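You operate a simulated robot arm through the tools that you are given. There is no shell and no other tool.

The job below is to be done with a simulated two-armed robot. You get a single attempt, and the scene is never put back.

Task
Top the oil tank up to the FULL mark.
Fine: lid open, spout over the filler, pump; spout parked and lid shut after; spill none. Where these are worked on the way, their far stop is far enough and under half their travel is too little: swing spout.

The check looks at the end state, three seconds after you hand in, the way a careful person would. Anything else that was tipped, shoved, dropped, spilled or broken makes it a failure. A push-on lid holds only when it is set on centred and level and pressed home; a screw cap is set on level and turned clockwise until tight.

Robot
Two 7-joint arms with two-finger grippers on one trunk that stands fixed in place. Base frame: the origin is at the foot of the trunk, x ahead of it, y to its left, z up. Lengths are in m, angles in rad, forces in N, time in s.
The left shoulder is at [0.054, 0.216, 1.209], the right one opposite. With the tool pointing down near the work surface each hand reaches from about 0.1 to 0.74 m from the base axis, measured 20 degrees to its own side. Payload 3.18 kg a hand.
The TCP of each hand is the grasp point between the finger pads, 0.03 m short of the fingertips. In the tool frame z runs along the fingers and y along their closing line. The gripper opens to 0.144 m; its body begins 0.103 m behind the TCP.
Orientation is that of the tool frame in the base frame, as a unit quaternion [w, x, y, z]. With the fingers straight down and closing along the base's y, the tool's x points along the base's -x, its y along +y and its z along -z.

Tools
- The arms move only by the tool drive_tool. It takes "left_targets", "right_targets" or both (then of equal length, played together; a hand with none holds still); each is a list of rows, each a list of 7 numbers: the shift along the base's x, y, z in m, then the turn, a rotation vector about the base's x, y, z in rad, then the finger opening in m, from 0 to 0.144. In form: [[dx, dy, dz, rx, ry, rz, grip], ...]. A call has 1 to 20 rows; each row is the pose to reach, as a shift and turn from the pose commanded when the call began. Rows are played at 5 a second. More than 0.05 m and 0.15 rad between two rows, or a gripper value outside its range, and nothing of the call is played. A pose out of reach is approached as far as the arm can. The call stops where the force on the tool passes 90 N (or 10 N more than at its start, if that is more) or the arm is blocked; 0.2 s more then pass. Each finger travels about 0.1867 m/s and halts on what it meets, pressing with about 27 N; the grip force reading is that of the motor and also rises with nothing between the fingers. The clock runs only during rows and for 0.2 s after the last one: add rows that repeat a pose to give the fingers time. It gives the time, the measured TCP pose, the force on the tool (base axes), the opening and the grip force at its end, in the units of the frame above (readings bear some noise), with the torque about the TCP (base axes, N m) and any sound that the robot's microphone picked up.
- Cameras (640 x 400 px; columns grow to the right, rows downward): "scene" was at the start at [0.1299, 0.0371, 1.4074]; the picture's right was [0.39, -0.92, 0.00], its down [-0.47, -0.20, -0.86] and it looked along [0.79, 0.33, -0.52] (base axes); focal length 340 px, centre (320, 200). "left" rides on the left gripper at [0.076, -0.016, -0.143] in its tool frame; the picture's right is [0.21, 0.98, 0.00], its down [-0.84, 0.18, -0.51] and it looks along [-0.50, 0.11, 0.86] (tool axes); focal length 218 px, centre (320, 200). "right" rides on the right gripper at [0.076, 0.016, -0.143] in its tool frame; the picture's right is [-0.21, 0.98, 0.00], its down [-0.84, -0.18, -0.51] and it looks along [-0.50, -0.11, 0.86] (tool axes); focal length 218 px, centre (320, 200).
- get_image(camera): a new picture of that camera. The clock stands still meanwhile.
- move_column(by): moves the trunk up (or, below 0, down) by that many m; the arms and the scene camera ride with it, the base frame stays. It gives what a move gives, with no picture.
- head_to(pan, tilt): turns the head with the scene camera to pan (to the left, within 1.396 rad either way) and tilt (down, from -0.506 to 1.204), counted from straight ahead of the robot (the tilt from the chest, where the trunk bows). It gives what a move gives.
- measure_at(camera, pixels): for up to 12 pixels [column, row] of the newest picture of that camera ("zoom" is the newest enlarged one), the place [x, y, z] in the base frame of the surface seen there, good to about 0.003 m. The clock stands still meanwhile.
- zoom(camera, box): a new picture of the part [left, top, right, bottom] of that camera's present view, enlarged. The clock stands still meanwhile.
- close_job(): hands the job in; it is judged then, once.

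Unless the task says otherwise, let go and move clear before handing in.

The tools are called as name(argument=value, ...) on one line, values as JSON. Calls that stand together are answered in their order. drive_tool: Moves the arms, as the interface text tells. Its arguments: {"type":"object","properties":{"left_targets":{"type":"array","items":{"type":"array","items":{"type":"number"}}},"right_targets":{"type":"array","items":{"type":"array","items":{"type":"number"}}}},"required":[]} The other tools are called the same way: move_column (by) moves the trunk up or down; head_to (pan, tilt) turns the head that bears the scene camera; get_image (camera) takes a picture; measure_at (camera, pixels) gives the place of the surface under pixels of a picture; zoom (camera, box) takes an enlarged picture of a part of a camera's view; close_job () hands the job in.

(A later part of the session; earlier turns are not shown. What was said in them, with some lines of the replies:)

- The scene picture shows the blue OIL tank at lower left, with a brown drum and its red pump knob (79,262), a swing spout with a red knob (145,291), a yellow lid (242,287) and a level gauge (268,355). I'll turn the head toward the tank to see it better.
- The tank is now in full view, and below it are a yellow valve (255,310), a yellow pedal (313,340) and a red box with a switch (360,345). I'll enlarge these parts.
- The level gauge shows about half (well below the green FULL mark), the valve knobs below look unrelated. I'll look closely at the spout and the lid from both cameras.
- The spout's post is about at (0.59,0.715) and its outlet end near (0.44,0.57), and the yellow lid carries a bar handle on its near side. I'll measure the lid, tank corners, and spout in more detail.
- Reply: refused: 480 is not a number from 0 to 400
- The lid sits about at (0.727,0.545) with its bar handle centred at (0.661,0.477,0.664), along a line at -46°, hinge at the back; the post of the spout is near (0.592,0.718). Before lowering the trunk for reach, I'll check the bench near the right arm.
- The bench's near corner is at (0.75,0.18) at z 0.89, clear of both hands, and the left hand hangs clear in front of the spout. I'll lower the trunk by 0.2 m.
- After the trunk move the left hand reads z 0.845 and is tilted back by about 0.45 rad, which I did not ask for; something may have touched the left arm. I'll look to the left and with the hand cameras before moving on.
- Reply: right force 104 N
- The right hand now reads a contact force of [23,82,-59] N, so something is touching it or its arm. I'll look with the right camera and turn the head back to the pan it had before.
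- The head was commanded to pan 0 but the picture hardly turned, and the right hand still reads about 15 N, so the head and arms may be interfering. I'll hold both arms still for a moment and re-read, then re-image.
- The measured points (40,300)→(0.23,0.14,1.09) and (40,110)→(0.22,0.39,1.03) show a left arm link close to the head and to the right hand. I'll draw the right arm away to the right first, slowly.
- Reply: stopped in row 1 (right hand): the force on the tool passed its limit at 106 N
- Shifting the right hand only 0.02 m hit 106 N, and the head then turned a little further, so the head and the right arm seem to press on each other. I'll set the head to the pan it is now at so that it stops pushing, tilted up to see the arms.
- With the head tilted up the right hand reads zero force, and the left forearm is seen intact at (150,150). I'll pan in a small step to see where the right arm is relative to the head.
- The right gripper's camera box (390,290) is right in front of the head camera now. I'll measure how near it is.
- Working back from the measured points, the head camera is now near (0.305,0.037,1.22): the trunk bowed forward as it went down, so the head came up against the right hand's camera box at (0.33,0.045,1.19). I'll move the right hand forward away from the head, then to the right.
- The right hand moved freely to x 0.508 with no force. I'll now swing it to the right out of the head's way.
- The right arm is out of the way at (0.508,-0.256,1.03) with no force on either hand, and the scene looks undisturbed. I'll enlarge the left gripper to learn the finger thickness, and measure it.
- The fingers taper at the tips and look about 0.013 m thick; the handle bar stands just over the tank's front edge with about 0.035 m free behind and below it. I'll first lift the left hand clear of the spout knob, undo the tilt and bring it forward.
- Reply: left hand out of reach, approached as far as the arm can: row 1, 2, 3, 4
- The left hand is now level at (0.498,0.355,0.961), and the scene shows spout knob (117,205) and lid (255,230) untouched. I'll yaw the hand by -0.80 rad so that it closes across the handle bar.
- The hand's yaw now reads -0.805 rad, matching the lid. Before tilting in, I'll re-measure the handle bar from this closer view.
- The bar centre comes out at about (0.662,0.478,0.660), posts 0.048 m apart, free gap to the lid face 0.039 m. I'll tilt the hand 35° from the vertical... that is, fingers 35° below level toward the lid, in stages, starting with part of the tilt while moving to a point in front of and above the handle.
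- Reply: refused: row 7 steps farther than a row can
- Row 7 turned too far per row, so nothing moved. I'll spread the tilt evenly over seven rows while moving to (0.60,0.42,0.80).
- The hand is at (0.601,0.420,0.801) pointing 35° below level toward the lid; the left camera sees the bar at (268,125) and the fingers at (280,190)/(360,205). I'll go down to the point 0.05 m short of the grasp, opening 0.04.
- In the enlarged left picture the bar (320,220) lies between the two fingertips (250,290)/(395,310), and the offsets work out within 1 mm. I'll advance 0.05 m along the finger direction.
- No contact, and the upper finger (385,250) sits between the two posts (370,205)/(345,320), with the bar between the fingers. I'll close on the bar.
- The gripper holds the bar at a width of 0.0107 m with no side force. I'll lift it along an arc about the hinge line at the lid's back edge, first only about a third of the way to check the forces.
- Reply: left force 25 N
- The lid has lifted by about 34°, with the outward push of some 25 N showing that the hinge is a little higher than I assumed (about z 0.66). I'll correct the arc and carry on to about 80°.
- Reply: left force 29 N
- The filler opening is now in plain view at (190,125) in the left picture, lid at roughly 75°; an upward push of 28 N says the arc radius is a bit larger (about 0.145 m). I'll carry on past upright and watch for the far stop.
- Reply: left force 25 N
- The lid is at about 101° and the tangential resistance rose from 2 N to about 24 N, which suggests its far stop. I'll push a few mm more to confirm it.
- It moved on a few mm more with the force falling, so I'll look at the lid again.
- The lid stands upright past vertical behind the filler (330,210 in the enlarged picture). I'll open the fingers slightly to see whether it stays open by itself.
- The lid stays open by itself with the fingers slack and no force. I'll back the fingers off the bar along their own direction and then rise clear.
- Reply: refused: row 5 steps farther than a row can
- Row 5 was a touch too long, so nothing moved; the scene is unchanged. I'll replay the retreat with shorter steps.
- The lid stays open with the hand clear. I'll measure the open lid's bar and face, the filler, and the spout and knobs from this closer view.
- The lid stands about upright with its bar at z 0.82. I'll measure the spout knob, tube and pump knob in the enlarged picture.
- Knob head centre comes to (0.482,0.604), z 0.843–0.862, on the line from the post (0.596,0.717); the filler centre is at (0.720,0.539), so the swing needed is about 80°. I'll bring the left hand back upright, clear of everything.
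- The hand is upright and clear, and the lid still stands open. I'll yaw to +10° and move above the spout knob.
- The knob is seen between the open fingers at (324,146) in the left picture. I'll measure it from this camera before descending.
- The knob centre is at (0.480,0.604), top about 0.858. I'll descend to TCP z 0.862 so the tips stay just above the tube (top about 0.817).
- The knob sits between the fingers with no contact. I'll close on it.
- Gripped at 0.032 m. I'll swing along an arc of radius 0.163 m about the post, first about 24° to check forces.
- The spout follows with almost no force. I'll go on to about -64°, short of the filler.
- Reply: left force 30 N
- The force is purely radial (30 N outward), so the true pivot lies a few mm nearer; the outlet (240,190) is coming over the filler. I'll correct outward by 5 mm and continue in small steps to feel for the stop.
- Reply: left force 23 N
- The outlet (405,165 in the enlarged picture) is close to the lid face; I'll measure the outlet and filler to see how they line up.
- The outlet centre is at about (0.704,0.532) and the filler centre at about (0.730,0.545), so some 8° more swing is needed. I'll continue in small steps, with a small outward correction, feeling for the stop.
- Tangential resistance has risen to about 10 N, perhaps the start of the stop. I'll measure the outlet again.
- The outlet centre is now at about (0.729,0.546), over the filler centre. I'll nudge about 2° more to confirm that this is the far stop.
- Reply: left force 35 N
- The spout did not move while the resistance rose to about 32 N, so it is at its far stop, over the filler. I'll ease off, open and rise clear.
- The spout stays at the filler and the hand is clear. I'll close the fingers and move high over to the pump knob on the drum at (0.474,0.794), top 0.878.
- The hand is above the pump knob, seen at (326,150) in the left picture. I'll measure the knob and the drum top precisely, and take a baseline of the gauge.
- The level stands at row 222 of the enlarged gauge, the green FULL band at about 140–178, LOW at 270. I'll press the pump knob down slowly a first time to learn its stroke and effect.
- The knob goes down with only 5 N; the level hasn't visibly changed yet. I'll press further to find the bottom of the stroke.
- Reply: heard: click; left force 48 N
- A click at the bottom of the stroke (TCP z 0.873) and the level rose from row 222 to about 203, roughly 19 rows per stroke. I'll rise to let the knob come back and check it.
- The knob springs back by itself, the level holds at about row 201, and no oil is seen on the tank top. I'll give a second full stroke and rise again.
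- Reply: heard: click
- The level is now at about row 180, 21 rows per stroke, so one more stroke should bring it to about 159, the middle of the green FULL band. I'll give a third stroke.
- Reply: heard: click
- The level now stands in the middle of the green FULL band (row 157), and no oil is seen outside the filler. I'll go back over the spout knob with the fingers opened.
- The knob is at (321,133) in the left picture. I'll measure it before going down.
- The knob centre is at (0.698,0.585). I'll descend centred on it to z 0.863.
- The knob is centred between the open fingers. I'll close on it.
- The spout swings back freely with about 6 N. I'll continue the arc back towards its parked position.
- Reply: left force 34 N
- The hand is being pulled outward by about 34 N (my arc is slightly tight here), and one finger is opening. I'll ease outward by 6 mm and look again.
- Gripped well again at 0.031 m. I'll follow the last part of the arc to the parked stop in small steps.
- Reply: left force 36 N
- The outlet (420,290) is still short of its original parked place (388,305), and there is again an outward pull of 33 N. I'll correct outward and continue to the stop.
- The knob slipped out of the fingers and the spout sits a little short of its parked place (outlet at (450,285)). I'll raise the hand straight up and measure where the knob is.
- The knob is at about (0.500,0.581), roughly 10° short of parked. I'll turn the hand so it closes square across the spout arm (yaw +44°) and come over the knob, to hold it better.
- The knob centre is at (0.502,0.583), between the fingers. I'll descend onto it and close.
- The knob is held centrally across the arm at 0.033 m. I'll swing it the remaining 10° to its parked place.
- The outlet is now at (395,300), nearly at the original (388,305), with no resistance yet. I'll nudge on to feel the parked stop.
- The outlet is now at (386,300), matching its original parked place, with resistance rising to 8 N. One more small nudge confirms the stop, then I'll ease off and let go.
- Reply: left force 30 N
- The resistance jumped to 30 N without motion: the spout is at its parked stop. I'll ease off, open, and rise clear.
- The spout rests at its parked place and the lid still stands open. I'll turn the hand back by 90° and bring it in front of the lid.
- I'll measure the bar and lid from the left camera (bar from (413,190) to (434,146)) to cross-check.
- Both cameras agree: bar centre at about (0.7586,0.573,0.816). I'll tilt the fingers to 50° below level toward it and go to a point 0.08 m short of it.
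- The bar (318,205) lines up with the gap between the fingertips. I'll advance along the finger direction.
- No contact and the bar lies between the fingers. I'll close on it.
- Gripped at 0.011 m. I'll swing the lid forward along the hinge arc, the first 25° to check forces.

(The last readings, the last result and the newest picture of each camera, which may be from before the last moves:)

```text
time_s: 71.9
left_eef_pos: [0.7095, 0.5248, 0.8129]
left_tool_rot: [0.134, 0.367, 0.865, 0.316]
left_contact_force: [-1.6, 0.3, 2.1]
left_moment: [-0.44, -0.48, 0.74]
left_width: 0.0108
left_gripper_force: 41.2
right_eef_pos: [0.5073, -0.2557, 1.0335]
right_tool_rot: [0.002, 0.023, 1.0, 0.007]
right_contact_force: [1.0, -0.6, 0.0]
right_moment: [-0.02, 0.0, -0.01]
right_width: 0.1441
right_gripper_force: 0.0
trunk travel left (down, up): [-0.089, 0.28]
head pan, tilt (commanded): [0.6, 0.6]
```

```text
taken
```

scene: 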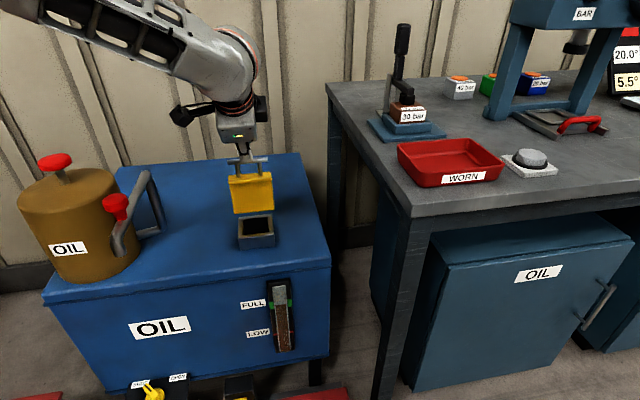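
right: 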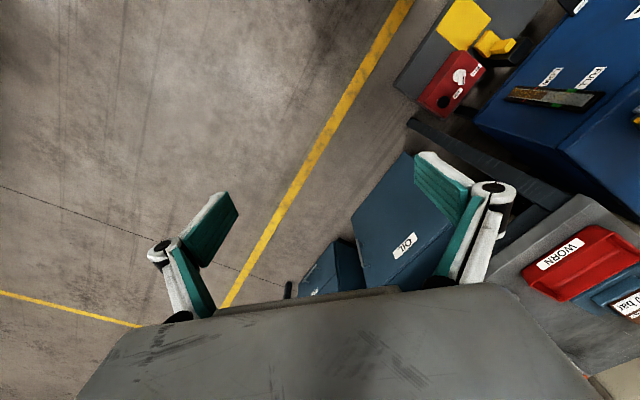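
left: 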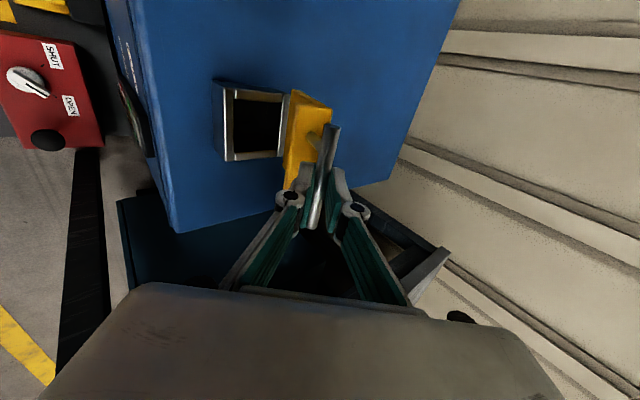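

Almost no force, so the arc is right. I'll continue down to about 14° above closed.

drive_tool(left_targets=[[-0.0125, -0.0121, -0.0109, 0, 0, 0, 0.0], [-0.0238, -0.023, -0.0241, 0, 0, 0, 0.0], [-0.0336, -0.0325, -0.0393, 0, 0, 0, 0.0], [-0.0419, -0.0405, -0.0563, 0, 0, 0, 0.0], [-0.0484, -0.0468, -0.0747, 0, 0, 0, 0.0], [-0.0529, -0.0512, -0.0942, 0, 0, 0, 0.0]])

get_image(camera="left")

```text
time_s: 73.3
left_eef_pos: [0.6573, 0.4747, 0.7144]
left_tool_rot: [0.134, 0.368, 0.864, 0.315]
left_contact_force: [14.9, -9.9, -3.8]
left_moment: [-0.51, -0.34, 0.58]
left_width: 0.0108
left_gripper_force: 41.3
right_eef_pos: [0.509, -0.2568, 1.0323]
right_tool_rot: [0.001, 0.023, 1.0, 0.008]
right_contact_force: [-0.4, 0.1, -0.5]
right_moment: [-0.03, 0.0, 0.03]
right_width: 0.144
right_gripper_force: 0.1
trunk travel left (down, up): [-0.089, 0.28]
head pan, tilt (commanded): [0.6, 0.6]
```

```text
taken
```

left: 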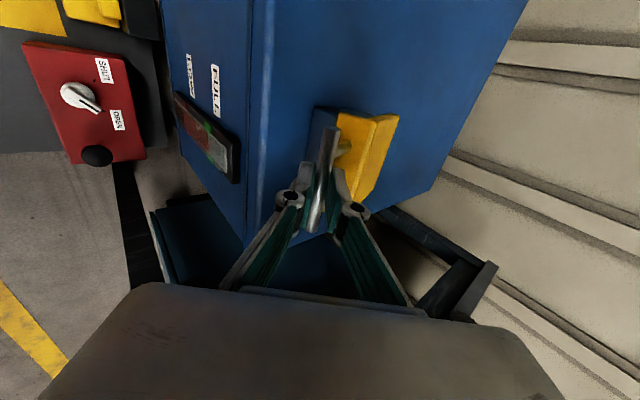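

The lid is nearly down; a sideways force of 17 N along the bar shows a small drift of about 2 mm, which I'll correct while lowering the lid to closed.

drive_tool(left_targets=[[0.0005, -0.0025, -0.008, 0, 0, 0, 0.0], [-0.0006, -0.0045, -0.0202, 0, 0, 0, 0.0], [-0.0012, -0.0051, -0.0356, 0, 0, 0, 0.0], [-0.0009, -0.0048, -0.0445, 0, 0, 0, 0.0], [-0.0009, -0.0048, -0.0465, 0, 0, 0, 0.0]])

get_image(camera="left")

get_image(camera="scene")

```text
time_s: 74.5
left_eef_pos: [0.6568, 0.4712, 0.6691]
left_tool_rot: [0.133, 0.366, 0.865, 0.315]
left_contact_force: [-0.8, 13.6, 1.2]
left_moment: [0.0, -0.18, 1.24]
left_width: 0.0104
left_gripper_force: 41.2
right_eef_pos: [0.508, -0.2558, 1.0339]
right_tool_rot: [0.0, 0.024, 1.0, 0.007]
right_contact_force: [0.5, 0.0, -1.1]
right_moment: [0.02, -0.02, -0.03]
right_width: 0.1441
right_gripper_force: 0.0
trunk travel left (down, up): [-0.089, 0.28]
head pan, tilt (commanded): [0.6, 0.6]
```

```text
taken
```

left: 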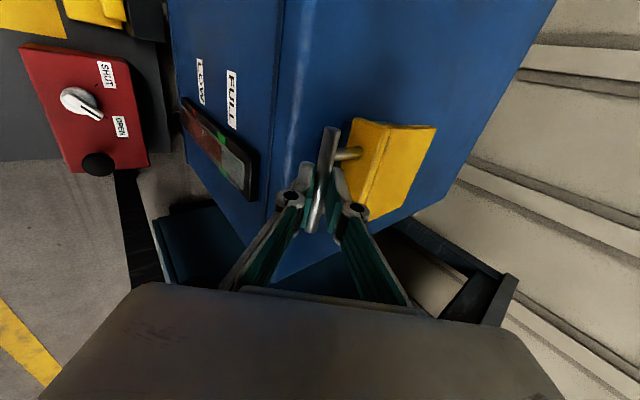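

```text
taken
```

scene: 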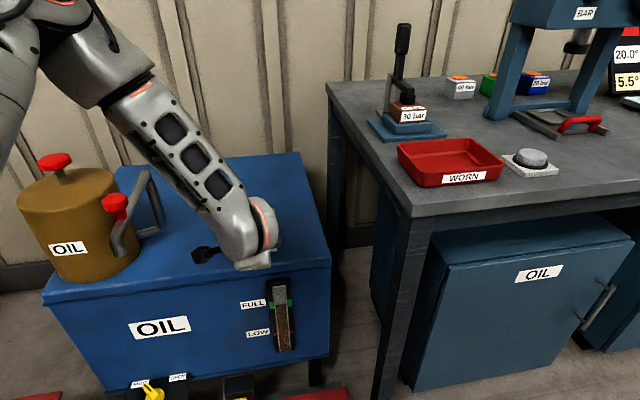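

The bar is back at about z 0.659, its original closed height. I'll press down a few mm to make sure the lid is fully shut.

drive_tool(left_targets=[[0, -0.001, -0.003, 0, 0, 0, 0.0], [0, -0.001, -0.006, 0, 0, 0, 0.0], [0, -0.001, -0.006, 0, 0, 0, 0.0]])

```text
time_s: 75.3
left_eef_pos: [0.6572, 0.4724, 0.6662]
left_tool_rot: [0.134, 0.366, 0.864, 0.318]
left_contact_force: [-1.7, 27.5, 9.5]
left_moment: [0.16, -0.11, 1.13]
left_width: 0.0106
left_gripper_force: 40.8
right_eef_pos: [0.5072, -0.2551, 1.0344]
right_tool_rot: [0.002, 0.023, 1.0, 0.007]
right_contact_force: [0.7, 0.5, 0.3]
right_moment: [0.0, -0.01, 0.02]
right_width: 0.144
right_gripper_force: 0.1
trunk travel left (down, up): [-0.089, 0.28]
head pan, tilt (commanded): [0.6, 0.6]
```

Pressing gives a firm reaction, so the lid is down. I'll undo the side strain, open the fingers, and back off along their direction.

drive_tool(left_targets=[[0.0, 0.003, 0.004, 0, 0, 0, 0.0], [0.0, 0.003, 0.004, 0, 0, 0, 0.015], [0.0, 0.003, 0.004, 0, 0, 0, 0.032], [0.0, 0.003, 0.004, 0, 0, 0, 0.032], [-0.0069, -0.0037, 0.0155, 0, 0, 0, 0.032], [-0.0139, -0.0104, 0.027, 0, 0, 0, 0.032], [-0.023, -0.0194, 0.0423, 0, 0, 0, 0.032], [-0.037, -0.0328, 0.065, 0, 0, 0, 0.032], [-0.05, -0.05, 0.1, 0, 0, 0, 0.032], [-0.05, -0.05, 0.14, 0, 0, 0, 0.032]])

get_image(camera="left")

get_image(camera="scene")

```text
time_s: 77.5
left_eef_pos: [0.6052, 0.4156, 0.805]
left_tool_rot: [0.134, 0.367, 0.865, 0.315]
left_contact_force: [-0.2, 0.2, 0.0]
left_moment: [-0.03, -0.02, -0.01]
left_width: 0.0319
left_gripper_force: 0.0
right_eef_pos: [0.5083, -0.2565, 1.0345]
right_tool_rot: [0.003, 0.023, 1.0, 0.007]
right_contact_force: [-0.4, -0.3, 1.1]
right_moment: [0.0, -0.03, -0.02]
right_width: 0.1441
right_gripper_force: 0.1
trunk travel left (down, up): [-0.089, 0.28]
head pan, tilt (commanded): [0.6, 0.6]
```

```text
taken
```

left: 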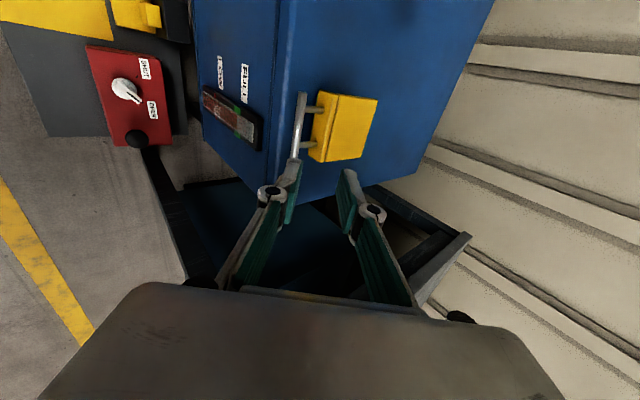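

```text
taken
```

scene: 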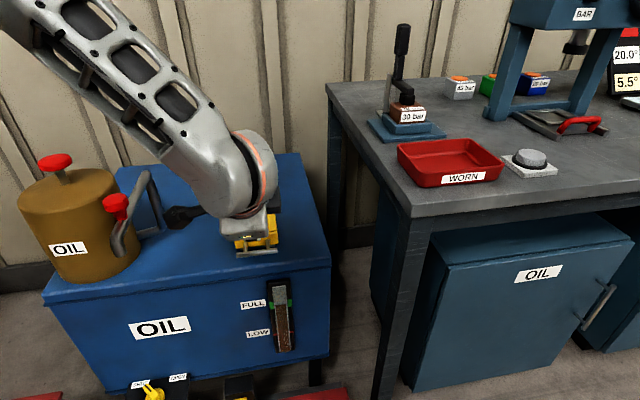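

The fingers are free and the lid is down. I'll raise the hand and bring it upright out of the view to check everything.

drive_tool(left_targets=[[-0.01, 0.0, 0.04, -0.097, 0.1004, 0, 0.032], [-0.02, 0.0, 0.08, -0.194, 0.2008, 0, 0.04], [-0.03, 0.0, 0.12, -0.291, 0.3011, 0, 0.05], [-0.05, 0.0, 0.15, -0.388, 0.4015, 0, 0.06], [-0.07, 0.0, 0.18, -0.4851, 0.5019, 0, 0.06], [-0.07, 0.0, 0.18, -0.4851, 0.5019, 0, 0.06]])

get_image(camera="scene")

zoom(camera="scene", box=[215, 195, 295, 270])

zoom(camera="scene", box=[225, 265, 325, 365])

```text
time_s: 78.9
left_eef_pos: [0.5368, 0.4177, 0.9852]
left_tool_rot: [0.001, 0.391, 0.92, 0.0]
left_contact_force: [-0.6, -0.7, 0.4]
left_moment: [0.07, -0.02, 0.0]
left_width: 0.06
left_gripper_force: 0.0
right_eef_pos: [0.5083, -0.2572, 1.0335]
right_tool_rot: [0.001, 0.023, 1.0, 0.008]
right_contact_force: [-0.5, -1.4, 0.1]
right_moment: [0.02, -0.02, -0.02]
right_width: 0.1441
right_gripper_force: 0.0
trunk travel left (down, up): [-0.089, 0.28]
head pan, tilt (commanded): [0.6, 0.6]
```

```text
taken
```

scene: 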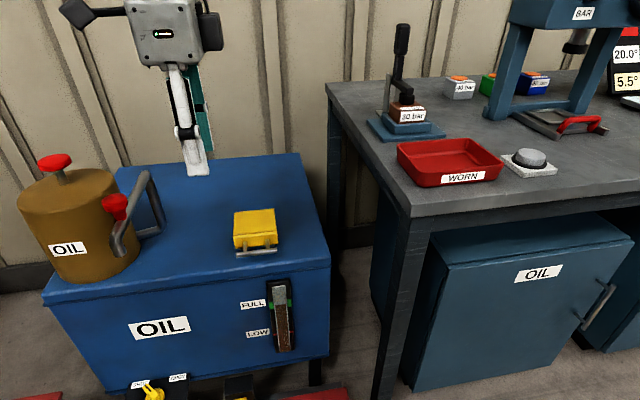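

```text
5.33 times, centred on (255, 232) of scene
```

zoom: 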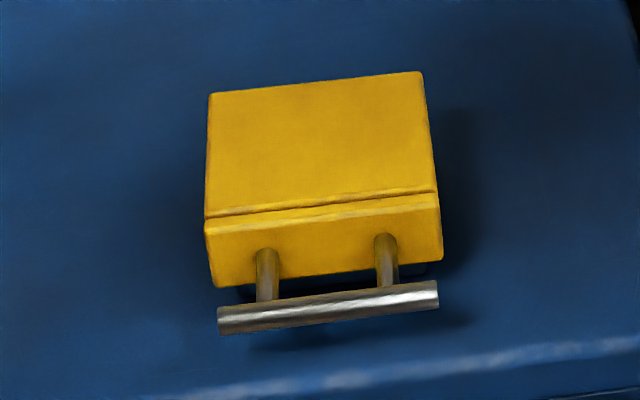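

```text
4.00 times, centred on (275, 315) of scene
```

zoom: 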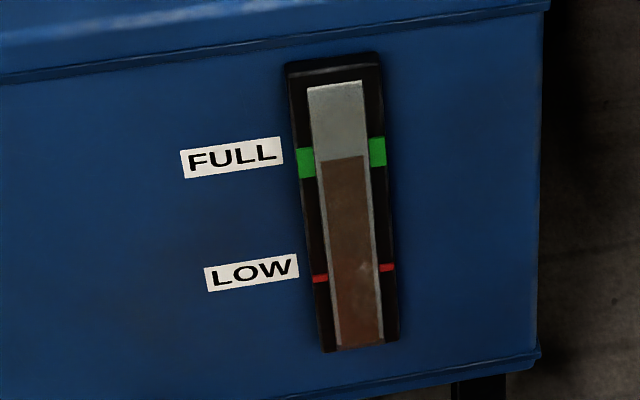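

The lid picture matches its starting state, the level is at mid green band (row 157), and the spout is parked. I'll move the hand a bit further clear and take a last look around, including the floor controls.

drive_tool(left_targets=[[-0.01, -0.02, 0.03, 0, 0, 0, 0.06], [-0.02, -0.04, 0.06, 0, 0, 0, 0.06], [-0.02, -0.04, 0.06, 0, 0, 0, 0.06]])

head_to(pan=0.7, tilt=0.75)

get_image(camera="scene")

get_image(camera="left")

get_image(camera="right")

```text
time_s: 79.7
left_eef_pos: [0.525, 0.3971, 0.9882]
left_tool_rot: [0.0, 0.391, 0.921, 0.001]
left_contact_force: [-0.1, -0.1, 0.7]
left_moment: [0.01, 0.03, 0.01]
left_width: 0.0602
left_gripper_force: 0.1
left hand out of reach, approached as far as the arm can: row 1, 2, 3
right_eef_pos: [0.5078, -0.2556, 1.0321]
right_tool_rot: [0.001, 0.023, 1.0, 0.007]
right_contact_force: [0.6, -0.2, -0.1]
right_moment: [0.01, 0.01, -0.01]
right_width: 0.144
right_gripper_force: 0.0
trunk travel left (down, up): [-0.089, 0.28]
head pan, tilt (commanded): [0.6, 0.6]
```

```text
time_s: 80.4
left_eef_pos: [0.5253, 0.3971, 0.9886]
left_tool_rot: [0.0, 0.39, 0.921, 0.0]
left_contact_force: [-0.5, 0.0, 0.0]
left_moment: [0.01, -0.01, 0.01]
left_width: 0.06
left_gripper_force: 0.1
right_eef_pos: [0.5086, -0.2565, 1.0337]
right_tool_rot: [0.001, 0.022, 1.0, 0.007]
right_contact_force: [-0.2, -0.6, -0.4]
right_moment: [0.01, 0.02, -0.01]
right_width: 0.1442
right_gripper_force: 0.1
trunk travel left (down, up): [-0.089, 0.28]
head pan, tilt (commanded): [0.7, 0.75]
```

```text
taken
```

scene: 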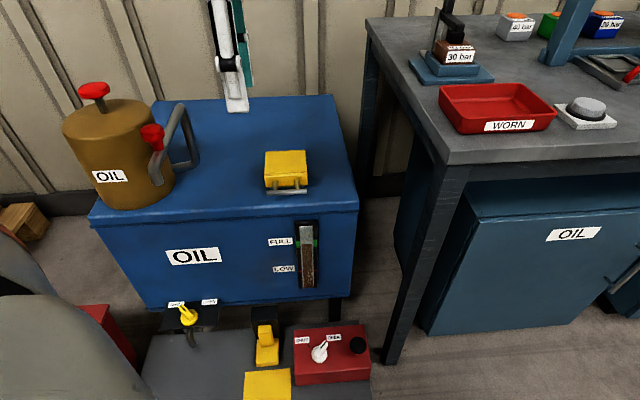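

```text
taken
```

left: 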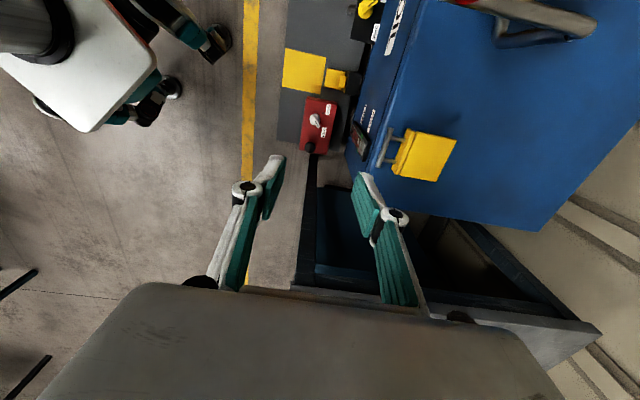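

```text
taken
```

right: 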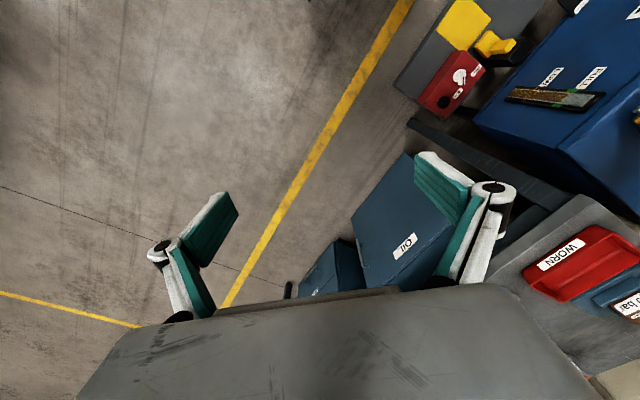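

Everything looks in order: lid shut (285,170), spout parked (165,150), level at FULL, no oil outside. I'll take one enlarged look at the gauge and lower controls before handing in.

zoom(camera="scene", box=[140, 200, 380, 400])

zoom(camera="scene", box=[50, 70, 340, 220])

```text
2.00 times, centred on (260, 300) of scene
```

zoom: 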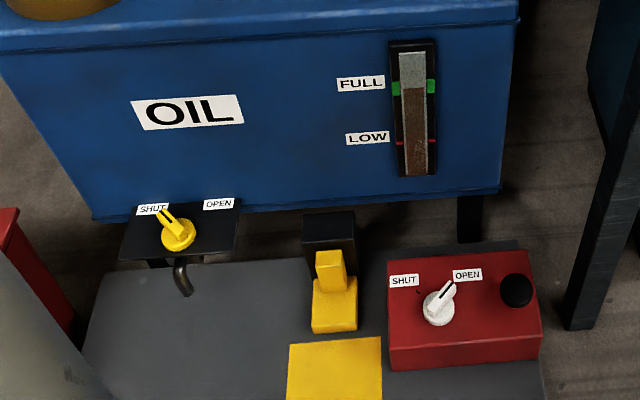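

```text
2.21 times, centred on (195, 145) of scene
```

zoom: 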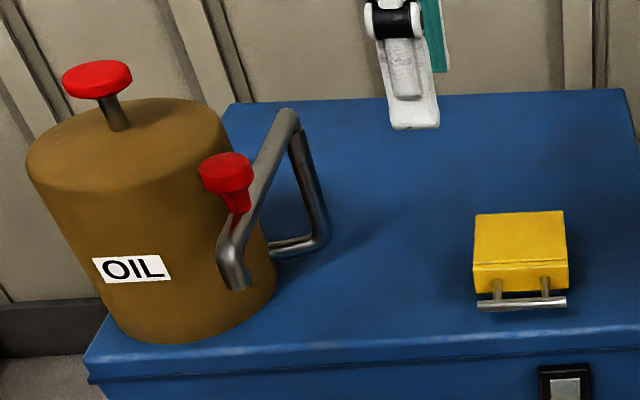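

The gauge shows oil at the middle of the green FULL mark. The lid is shut flat, the spout is parked, the drain valve still points to SHUT and the red box's knob to OPEN as at the start, and no oil is on the tank or floor. Both hands are clear, so I'm handing in.

close_job()

```text
The job is handed in.
```

The oil tank is topped up to FULL and the job is handed in. I don't have the check's result. The last pictures showed the level in the middle of the green FULL band, the lid shut flat, the spout parked and no oil outside the filler.

- **Filling:** I opened the lid, swung the spout to its far stop over the filler and gave the pump three full strokes, each with a click.
- **Closing up:** I swung the spout back to its parked stop and lowered the lid. The knob slipped out of the fingers once, about 10° short of parked. I took hold of it again and finished the swing.
- **Unplanned contact:** Early on, lowering the trunk bowed it forward and brought the head up against the right hand, with readings up to 106 N. I moved that arm aside and saw nothing in the scene disturbed.

The drain valve still points to SHUT and the red box's knob to OPEN, as they did at the start. Both hands are clear.
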